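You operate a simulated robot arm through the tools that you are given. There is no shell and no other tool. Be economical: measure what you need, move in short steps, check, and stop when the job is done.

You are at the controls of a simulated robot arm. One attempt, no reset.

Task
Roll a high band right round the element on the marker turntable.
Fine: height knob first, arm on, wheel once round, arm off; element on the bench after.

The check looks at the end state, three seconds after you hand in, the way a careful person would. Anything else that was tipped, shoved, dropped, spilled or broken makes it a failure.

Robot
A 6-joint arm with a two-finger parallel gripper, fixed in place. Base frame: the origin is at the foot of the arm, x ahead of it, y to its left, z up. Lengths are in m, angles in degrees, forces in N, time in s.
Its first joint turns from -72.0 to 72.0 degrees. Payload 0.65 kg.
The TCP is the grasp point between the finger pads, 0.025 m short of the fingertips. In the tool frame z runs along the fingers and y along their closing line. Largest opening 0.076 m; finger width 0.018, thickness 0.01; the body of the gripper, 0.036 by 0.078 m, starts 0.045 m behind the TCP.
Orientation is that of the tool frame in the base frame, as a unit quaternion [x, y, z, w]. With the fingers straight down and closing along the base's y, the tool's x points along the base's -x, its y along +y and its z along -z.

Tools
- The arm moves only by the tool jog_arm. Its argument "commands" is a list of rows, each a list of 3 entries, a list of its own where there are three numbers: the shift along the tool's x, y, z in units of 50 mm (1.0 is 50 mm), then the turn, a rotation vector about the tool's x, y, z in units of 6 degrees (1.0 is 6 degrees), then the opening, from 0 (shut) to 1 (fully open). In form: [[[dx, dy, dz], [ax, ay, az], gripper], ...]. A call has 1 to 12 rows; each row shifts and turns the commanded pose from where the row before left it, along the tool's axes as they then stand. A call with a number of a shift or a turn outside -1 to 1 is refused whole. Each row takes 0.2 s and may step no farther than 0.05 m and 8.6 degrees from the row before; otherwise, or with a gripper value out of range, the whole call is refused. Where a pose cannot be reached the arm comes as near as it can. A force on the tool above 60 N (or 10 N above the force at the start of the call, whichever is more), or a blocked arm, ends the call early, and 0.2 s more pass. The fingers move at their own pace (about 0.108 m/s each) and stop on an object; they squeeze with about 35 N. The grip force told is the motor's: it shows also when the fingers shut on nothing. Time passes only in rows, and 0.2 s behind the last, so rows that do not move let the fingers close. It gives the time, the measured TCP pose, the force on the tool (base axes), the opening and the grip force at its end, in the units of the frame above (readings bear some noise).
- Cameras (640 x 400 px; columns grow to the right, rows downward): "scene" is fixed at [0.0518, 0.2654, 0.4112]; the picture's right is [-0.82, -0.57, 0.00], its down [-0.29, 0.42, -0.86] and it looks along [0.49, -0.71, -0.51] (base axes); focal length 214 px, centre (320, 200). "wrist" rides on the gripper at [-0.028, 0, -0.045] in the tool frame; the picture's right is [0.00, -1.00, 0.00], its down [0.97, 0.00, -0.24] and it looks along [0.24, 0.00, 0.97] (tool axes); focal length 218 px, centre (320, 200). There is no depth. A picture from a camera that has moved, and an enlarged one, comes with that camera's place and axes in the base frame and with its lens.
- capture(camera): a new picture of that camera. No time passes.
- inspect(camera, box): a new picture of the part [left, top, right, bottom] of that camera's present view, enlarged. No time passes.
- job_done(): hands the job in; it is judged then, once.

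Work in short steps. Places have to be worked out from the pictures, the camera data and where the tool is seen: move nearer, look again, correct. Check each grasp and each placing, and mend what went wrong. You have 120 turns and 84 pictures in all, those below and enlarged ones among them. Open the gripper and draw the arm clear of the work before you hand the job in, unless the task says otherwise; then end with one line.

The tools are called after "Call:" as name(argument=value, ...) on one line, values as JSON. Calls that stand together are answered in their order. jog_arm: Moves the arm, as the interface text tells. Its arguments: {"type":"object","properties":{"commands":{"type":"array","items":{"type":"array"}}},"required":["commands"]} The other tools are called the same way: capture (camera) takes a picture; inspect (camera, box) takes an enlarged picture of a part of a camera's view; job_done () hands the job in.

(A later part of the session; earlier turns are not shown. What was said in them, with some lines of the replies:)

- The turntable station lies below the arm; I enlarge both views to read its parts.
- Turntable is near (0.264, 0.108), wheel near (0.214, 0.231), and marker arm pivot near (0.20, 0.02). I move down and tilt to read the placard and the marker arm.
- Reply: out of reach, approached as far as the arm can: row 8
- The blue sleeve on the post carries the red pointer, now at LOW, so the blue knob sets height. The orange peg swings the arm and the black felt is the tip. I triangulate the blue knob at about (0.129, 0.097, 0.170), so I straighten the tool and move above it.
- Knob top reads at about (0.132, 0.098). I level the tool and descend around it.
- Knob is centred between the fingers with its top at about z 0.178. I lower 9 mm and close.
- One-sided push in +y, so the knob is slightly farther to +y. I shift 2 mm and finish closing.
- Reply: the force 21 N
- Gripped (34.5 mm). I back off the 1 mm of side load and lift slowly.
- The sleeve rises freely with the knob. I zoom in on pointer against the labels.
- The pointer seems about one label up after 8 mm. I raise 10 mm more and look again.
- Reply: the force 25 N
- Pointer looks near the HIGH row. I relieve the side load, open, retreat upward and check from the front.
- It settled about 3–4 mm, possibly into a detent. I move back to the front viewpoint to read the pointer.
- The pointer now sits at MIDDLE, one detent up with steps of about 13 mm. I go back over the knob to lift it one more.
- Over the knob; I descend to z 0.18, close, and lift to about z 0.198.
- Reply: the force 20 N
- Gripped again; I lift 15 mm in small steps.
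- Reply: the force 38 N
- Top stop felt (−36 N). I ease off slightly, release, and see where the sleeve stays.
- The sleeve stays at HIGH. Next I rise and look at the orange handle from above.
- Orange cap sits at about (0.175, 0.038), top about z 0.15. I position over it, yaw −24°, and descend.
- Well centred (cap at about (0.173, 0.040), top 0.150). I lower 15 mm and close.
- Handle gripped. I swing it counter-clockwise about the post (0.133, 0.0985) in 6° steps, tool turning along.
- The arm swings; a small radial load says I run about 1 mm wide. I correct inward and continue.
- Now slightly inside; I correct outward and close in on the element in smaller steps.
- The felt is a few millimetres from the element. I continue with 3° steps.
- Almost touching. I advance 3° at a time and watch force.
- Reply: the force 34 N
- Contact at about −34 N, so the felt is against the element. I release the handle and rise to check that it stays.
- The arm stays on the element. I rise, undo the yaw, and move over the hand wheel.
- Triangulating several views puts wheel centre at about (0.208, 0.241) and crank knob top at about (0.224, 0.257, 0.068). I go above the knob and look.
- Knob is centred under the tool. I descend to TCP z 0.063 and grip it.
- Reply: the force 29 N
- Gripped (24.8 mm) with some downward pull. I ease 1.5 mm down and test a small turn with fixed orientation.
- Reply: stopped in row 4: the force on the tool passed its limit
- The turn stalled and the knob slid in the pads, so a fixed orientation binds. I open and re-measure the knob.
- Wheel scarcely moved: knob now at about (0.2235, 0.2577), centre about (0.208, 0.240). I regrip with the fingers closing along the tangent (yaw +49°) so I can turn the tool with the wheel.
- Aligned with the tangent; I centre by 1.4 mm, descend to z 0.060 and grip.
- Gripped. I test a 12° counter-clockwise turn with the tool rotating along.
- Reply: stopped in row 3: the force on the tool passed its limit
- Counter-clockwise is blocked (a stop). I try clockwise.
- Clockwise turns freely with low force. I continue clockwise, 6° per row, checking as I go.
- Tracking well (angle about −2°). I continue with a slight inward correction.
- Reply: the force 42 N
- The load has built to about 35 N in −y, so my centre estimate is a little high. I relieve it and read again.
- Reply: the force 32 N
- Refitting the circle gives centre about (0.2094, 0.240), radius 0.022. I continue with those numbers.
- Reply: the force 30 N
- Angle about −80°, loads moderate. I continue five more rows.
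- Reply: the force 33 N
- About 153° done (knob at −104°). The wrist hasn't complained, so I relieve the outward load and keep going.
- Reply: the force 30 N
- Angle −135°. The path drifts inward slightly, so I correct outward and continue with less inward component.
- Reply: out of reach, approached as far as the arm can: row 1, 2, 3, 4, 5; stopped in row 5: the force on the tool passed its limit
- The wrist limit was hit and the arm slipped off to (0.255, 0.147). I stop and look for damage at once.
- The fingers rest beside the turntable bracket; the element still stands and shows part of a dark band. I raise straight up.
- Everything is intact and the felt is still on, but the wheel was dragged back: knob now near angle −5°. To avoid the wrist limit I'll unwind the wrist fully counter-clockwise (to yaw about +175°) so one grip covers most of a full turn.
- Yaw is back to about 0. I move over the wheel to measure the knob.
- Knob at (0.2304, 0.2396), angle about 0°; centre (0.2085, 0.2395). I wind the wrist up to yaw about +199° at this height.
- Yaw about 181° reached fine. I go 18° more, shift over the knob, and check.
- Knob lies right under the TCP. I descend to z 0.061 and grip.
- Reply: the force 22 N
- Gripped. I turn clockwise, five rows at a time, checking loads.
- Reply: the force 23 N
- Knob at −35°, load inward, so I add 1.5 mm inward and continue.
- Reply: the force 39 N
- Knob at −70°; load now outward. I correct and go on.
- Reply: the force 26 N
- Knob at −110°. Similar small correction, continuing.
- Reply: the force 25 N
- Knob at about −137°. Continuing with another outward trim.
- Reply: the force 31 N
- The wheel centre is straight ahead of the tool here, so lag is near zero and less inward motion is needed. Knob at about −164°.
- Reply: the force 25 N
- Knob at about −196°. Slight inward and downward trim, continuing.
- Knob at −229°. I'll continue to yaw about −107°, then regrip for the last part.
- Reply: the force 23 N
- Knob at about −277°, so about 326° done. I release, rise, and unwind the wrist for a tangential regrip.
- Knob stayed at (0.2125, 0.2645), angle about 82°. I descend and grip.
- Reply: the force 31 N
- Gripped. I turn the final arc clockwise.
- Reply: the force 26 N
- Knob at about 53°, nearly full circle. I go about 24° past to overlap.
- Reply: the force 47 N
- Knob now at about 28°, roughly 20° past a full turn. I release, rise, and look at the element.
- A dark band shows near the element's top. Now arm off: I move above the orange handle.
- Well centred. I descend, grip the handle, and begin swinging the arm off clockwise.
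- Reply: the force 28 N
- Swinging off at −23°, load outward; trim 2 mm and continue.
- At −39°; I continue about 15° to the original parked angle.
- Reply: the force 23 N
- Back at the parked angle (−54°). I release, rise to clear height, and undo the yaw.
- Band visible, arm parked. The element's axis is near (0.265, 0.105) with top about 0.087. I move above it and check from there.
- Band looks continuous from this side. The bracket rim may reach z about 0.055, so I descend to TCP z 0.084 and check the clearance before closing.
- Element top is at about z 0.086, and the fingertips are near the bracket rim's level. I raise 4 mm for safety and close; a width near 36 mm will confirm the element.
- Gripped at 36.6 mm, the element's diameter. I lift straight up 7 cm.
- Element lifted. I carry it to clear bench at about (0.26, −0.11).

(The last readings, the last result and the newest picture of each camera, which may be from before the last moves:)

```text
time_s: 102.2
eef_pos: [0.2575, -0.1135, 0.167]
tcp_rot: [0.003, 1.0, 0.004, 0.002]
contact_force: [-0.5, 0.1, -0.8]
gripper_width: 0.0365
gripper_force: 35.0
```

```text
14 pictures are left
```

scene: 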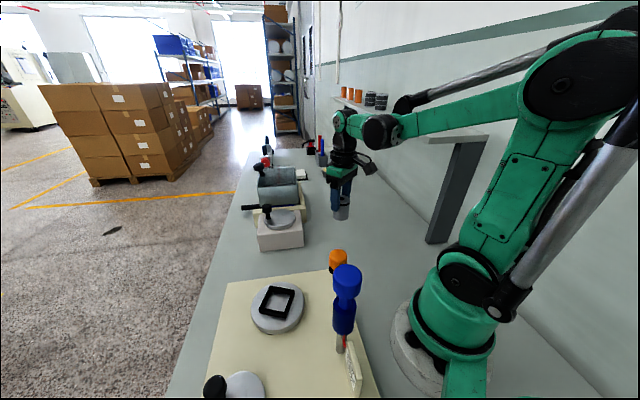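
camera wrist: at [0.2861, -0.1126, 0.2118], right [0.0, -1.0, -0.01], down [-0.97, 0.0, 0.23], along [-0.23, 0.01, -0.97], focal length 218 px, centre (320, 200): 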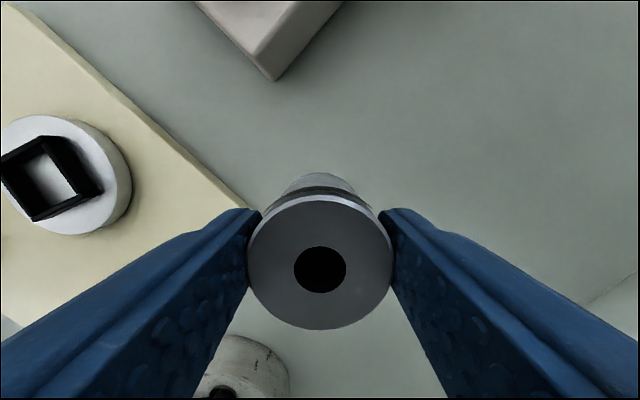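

The bench below is clear. I lower quickly to z about 0.08, then slowly until contact.

Call:
jog_arm(commands=[[[0, 0, 0.6], [0, 0, 0], 0.2], [[0, 0, 0.6], [0, 0, 0], 0.2], [[0, 0, 0.5], [0, 0, 0], 0.2], [[0, 0, 0], [0, 0, 0], 0.2]])

Call:
inspect(camera="scene", box=[300, 170, 400, 270])

```text
time_s: 103.2
eef_pos: [0.2598, -0.1108, 0.0819]
tcp_rot: [0.003, 1.0, 0.004, 0.003]
contact_force: [-0.8, -0.1, -0.3]
gripper_width: 0.0368
gripper_force: 35.3
```

```text
4.00 times, centred on (350, 220) of scene
camera zoom: at [0.0518, 0.2654, 0.4112], right [-0.82, -0.57, 0.0], down [-0.29, 0.42, -0.86], along [0.49, -0.71, -0.51], focal length 858 px, centre (200, 120)
```

zoom: 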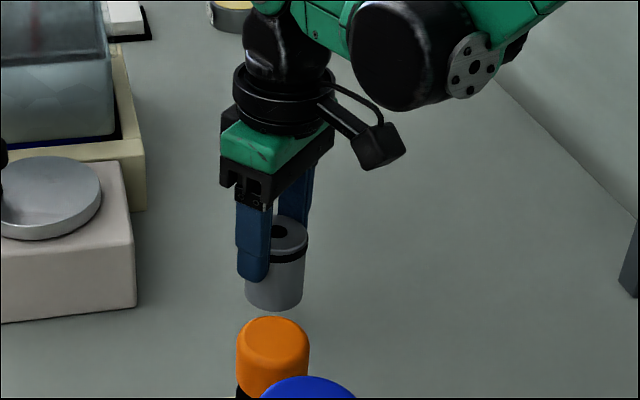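

Still free. I lower in 3 mm steps and read force.

Call:
jog_arm(commands=[[[0, 0, 0.06], [0, 0, 0], 0.2], [[0, 0, 0.06], [0, 0, 0], 0.2], [[0, 0, 0.06], [0, 0, 0], 0.2], [[0, 0, 0], [0, 0, 0], 0.2]])

Call:
jog_arm(commands=[[[0, 0, 0.05], [0, 0, 0], 0.2], [[0, 0, 0.05], [0, 0, 0], 0.2], [[0, 0, 0], [0, 0, 0], 0.2]])

```text
time_s: 104.2
eef_pos: [0.2591, -0.1118, 0.0715]
tcp_rot: [0.002, 1.0, 0.005, 0.002]
contact_force: [-0.1, -0.8, -0.9]
gripper_width: 0.0365
gripper_force: 34.9
```

```text
time_s: 105.0
eef_pos: [0.2575, -0.1103, 0.0669]
tcp_rot: [0.003, 1.0, 0.004, 0.003]
contact_force: [0.4, -0.4, -0.8]
gripper_width: 0.0368
gripper_force: 35.2
```

Call:
jog_arm(commands=[[[0, 0, 0.05], [0, 0, 0], 0.2], [[0, 0, 0.05], [0, 0, 0], 0.2], [[0, 0, 0], [0, 0, 0], 0.2]])

Call:
inspect(camera="scene", box=[330, 210, 390, 260])

```text
time_s: 105.8
eef_pos: [0.2583, -0.1101, 0.0627]
tcp_rot: [0.003, 1.0, 0.004, 0.003]
contact_force: [0.2, -0.6, -0.5]
gripper_width: 0.0365
gripper_force: 35.0
```

```text
8.00 times, centred on (360, 235) of scene
camera zoom: at [0.0518, 0.2654, 0.4112], right [-0.82, -0.57, 0.0], down [-0.29, 0.42, -0.86], along [0.49, -0.71, -0.51], focal length 1716 px, centre (0, -80)
```

zoom: 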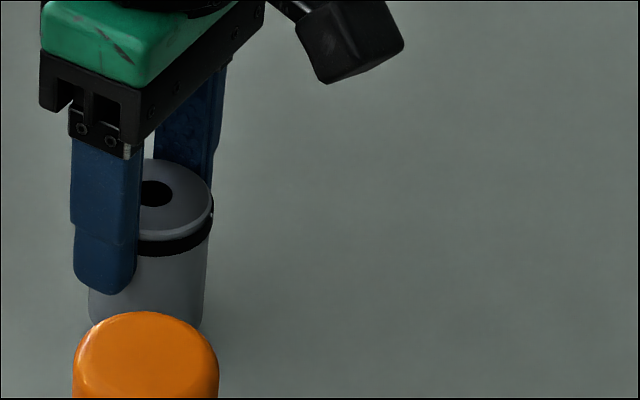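

Still no contact, but the contact shadow is closing in. I continue in 2 mm steps.

Call:
jog_arm(commands=[[[0, 0, 0.04], [0, 0, 0], 0.2], [[0, 0, 0.04], [0, 0, 0], 0.2], [[0, 0, 0], [0, 0, 0], 0.2]])

Call:
jog_arm(commands=[[[0, 0, 0.04], [0, 0, 0], 0.2], [[0, 0, 0], [0, 0, 0], 0.2]])

```text
time_s: 106.6
eef_pos: [0.2583, -0.1107, 0.0583]
tcp_rot: [0.003, 1.0, 0.004, 0.003]
contact_force: [0.8, 0.0, -0.7]
gripper_width: 0.0365
gripper_force: 35.0
```

```text
time_s: 107.2
eef_pos: [0.2587, -0.1114, 0.057]
tcp_rot: [0.002, 1.0, 0.004, 0.002]
contact_force: [0.5, 0.2, -0.8]
gripper_width: 0.0367
gripper_force: 34.9
```

Call:
jog_arm(commands=[[[0, 0, 0.04], [0, 0, 0], 0.2], [[0, 0, 0], [0, 0, 0], 0.2]])

Call:
jog_arm(commands=[[[0, 0, 0.04], [0, 0, 0], 0.2], [[0, 0, 0], [0, 0, 0], 0.2]])

Call:
inspect(camera="scene", box=[330, 210, 390, 260])

```text
time_s: 107.8
eef_pos: [0.259, -0.1109, 0.0553]
tcp_rot: [0.003, 1.0, 0.005, 0.003]
contact_force: [0.6, 0.3, -0.2]
gripper_width: 0.0362
gripper_force: 35.5
```

```text
time_s: 108.4
eef_pos: [0.2596, -0.1093, 0.051]
tcp_rot: [0.003, 1.0, 0.004, 0.003]
contact_force: [-1.7, 1.7, 32.7]
gripper_width: 0.0368
gripper_force: 34.7
```

```text
8.00 times, centred on (360, 235) of scene
camera zoom: at [0.0517, 0.2654, 0.4112], right [-0.82, -0.57, 0.0], down [-0.29, 0.42, -0.86], along [0.49, -0.71, -0.51], focal length 1716 px, centre (0, -80)
```

zoom: 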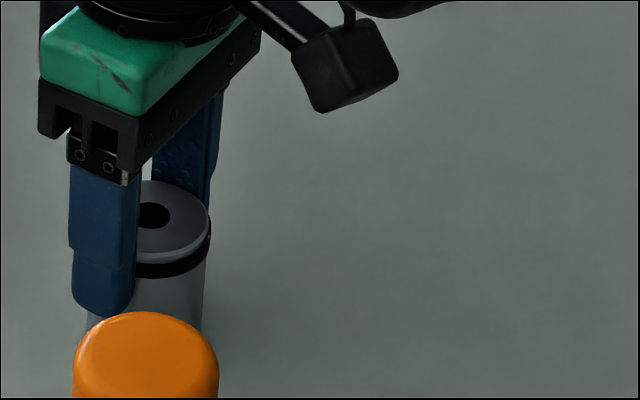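

Contact with the bench (33 N up). I ease off 1 mm, open slowly, and rise clear.

Call:
jog_arm(commands=[[[0, 0, -0.025], [0, 0, 0], 0.2], [[0, 0, 0], [0, 0, 0], 0.55], [[0, 0, 0], [0, 0, 0], 0.8], [[0, 0, 0], [0, 0, 0], 1], [[0, 0, 0], [0, 0, 0], 1], [[0, 0, -0.5], [0, 0, 0], 1], [[0, 0, -0.8], [0, 0, 0], 1], [[0, 0, -0.8], [0, 0, 0], 1], [[0, 0, 0], [0, 0, 0], 1]])

Call:
capture(camera="wrist")

Call:
capture(camera="scene")

```text
time_s: 110.4
eef_pos: [0.2579, -0.1102, 0.1587]
tcp_rot: [0.002, 1.0, 0.004, 0.003]
contact_force: [0.1, -0.4, -0.2]
gripper_width: 0.0757
gripper_force: 0.3
```

```text
10 pictures are left
camera wrist: at [0.2864, -0.1111, 0.2041], right [-0.01, -1.0, -0.01], down [-0.97, 0.0, 0.23], along [-0.23, 0.01, -0.97], focal length 218 px, centre (320, 200)
```

wrist: 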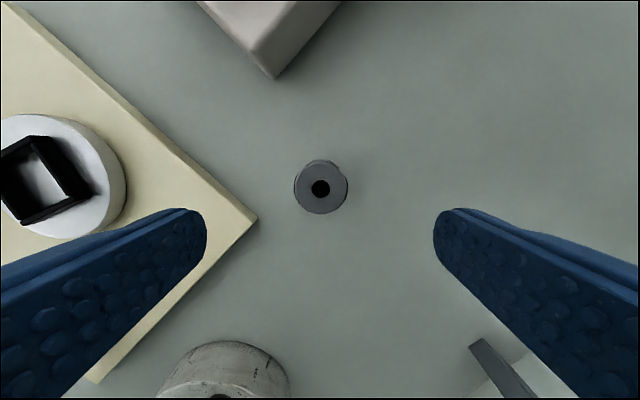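

```text
9 pictures are left
```

scene: 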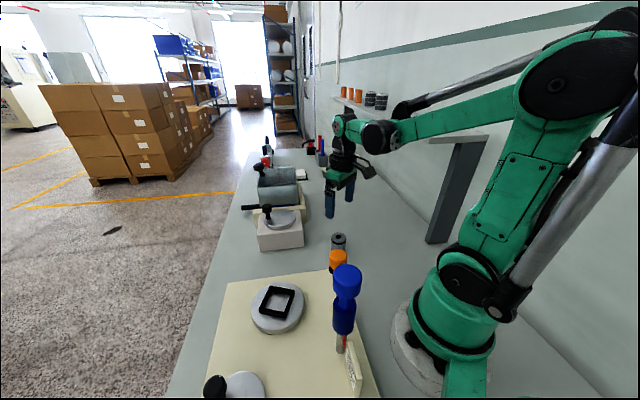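

The element stands upright on the bench. I back away and tilt to check the band's far side.

Call:
jog_arm(commands=[[[-0.6, 0, -0.6], [0, 0, 0], 1], [[-0.6, -0.3, -0.4], [0, 0, 0], 1], [[-0.4, -0.3, 0], [0, 1, 0], 1], [[0, 0, 0], [0, 1, 0], 1], [[0, 0, 0], [0, 1, 0], 1], [[0, 0, 0], [0, 1, 0], 1], [[0, 0, 0], [0, 0, 0], 1]])

Call:
inspect(camera="wrist", box=[230, 120, 390, 280])

Call:
inspect(camera="scene", box=[310, 220, 370, 270])

```text
time_s: 112.0
eef_pos: [0.3384, -0.1423, 0.2097]
tcp_rot: [0.003, 0.979, 0.006, -0.206]
contact_force: [-0.2, -0.4, -0.6]
gripper_width: 0.076
gripper_force: 0.1
```

```text
2.50 times, centred on (310, 200) of wrist
camera zoom: at [0.3817, -0.1424, 0.2387], right [-0.01, -1.0, -0.01], down [-0.79, 0.0, 0.61], along [-0.61, 0.01, -0.79], focal length 546 px, centre (345, 200)
```

zoom: 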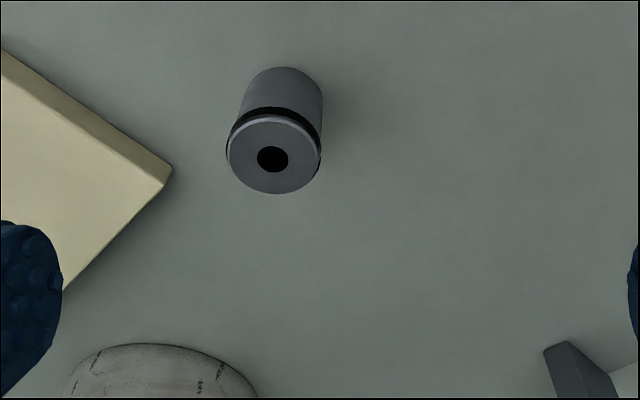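

```text
8.00 times, centred on (340, 245) of scene
camera zoom: at [0.0518, 0.2654, 0.4112], right [-0.82, -0.57, 0.0], down [-0.29, 0.42, -0.86], along [0.49, -0.71, -0.51], focal length 1716 px, centre (160, -160)
```

zoom: 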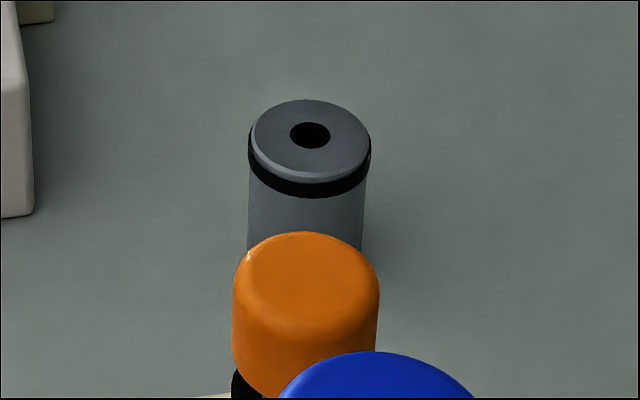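

The band is dark and unbroken in both views, and the wheel covered more than 360°. The arm is parked, the element is on the bench, and the gripper is open and clear, so I hand in.

Call:
job_done()

```text
The job is handed in.
```

I set the height to HIGH and rolled a high band round the element, turning the wheel about 20° past one full turn. The marker arm is parked off and the element stands upright on the bench. Two views show the band unbroken, but they leave a narrow strip of the side unseen. Partway through, the wrist hit its limit: the gripper slipped off the wheel, dragged it back and touched the turntable bracket. I saw no damage and re-rolled that stretch.
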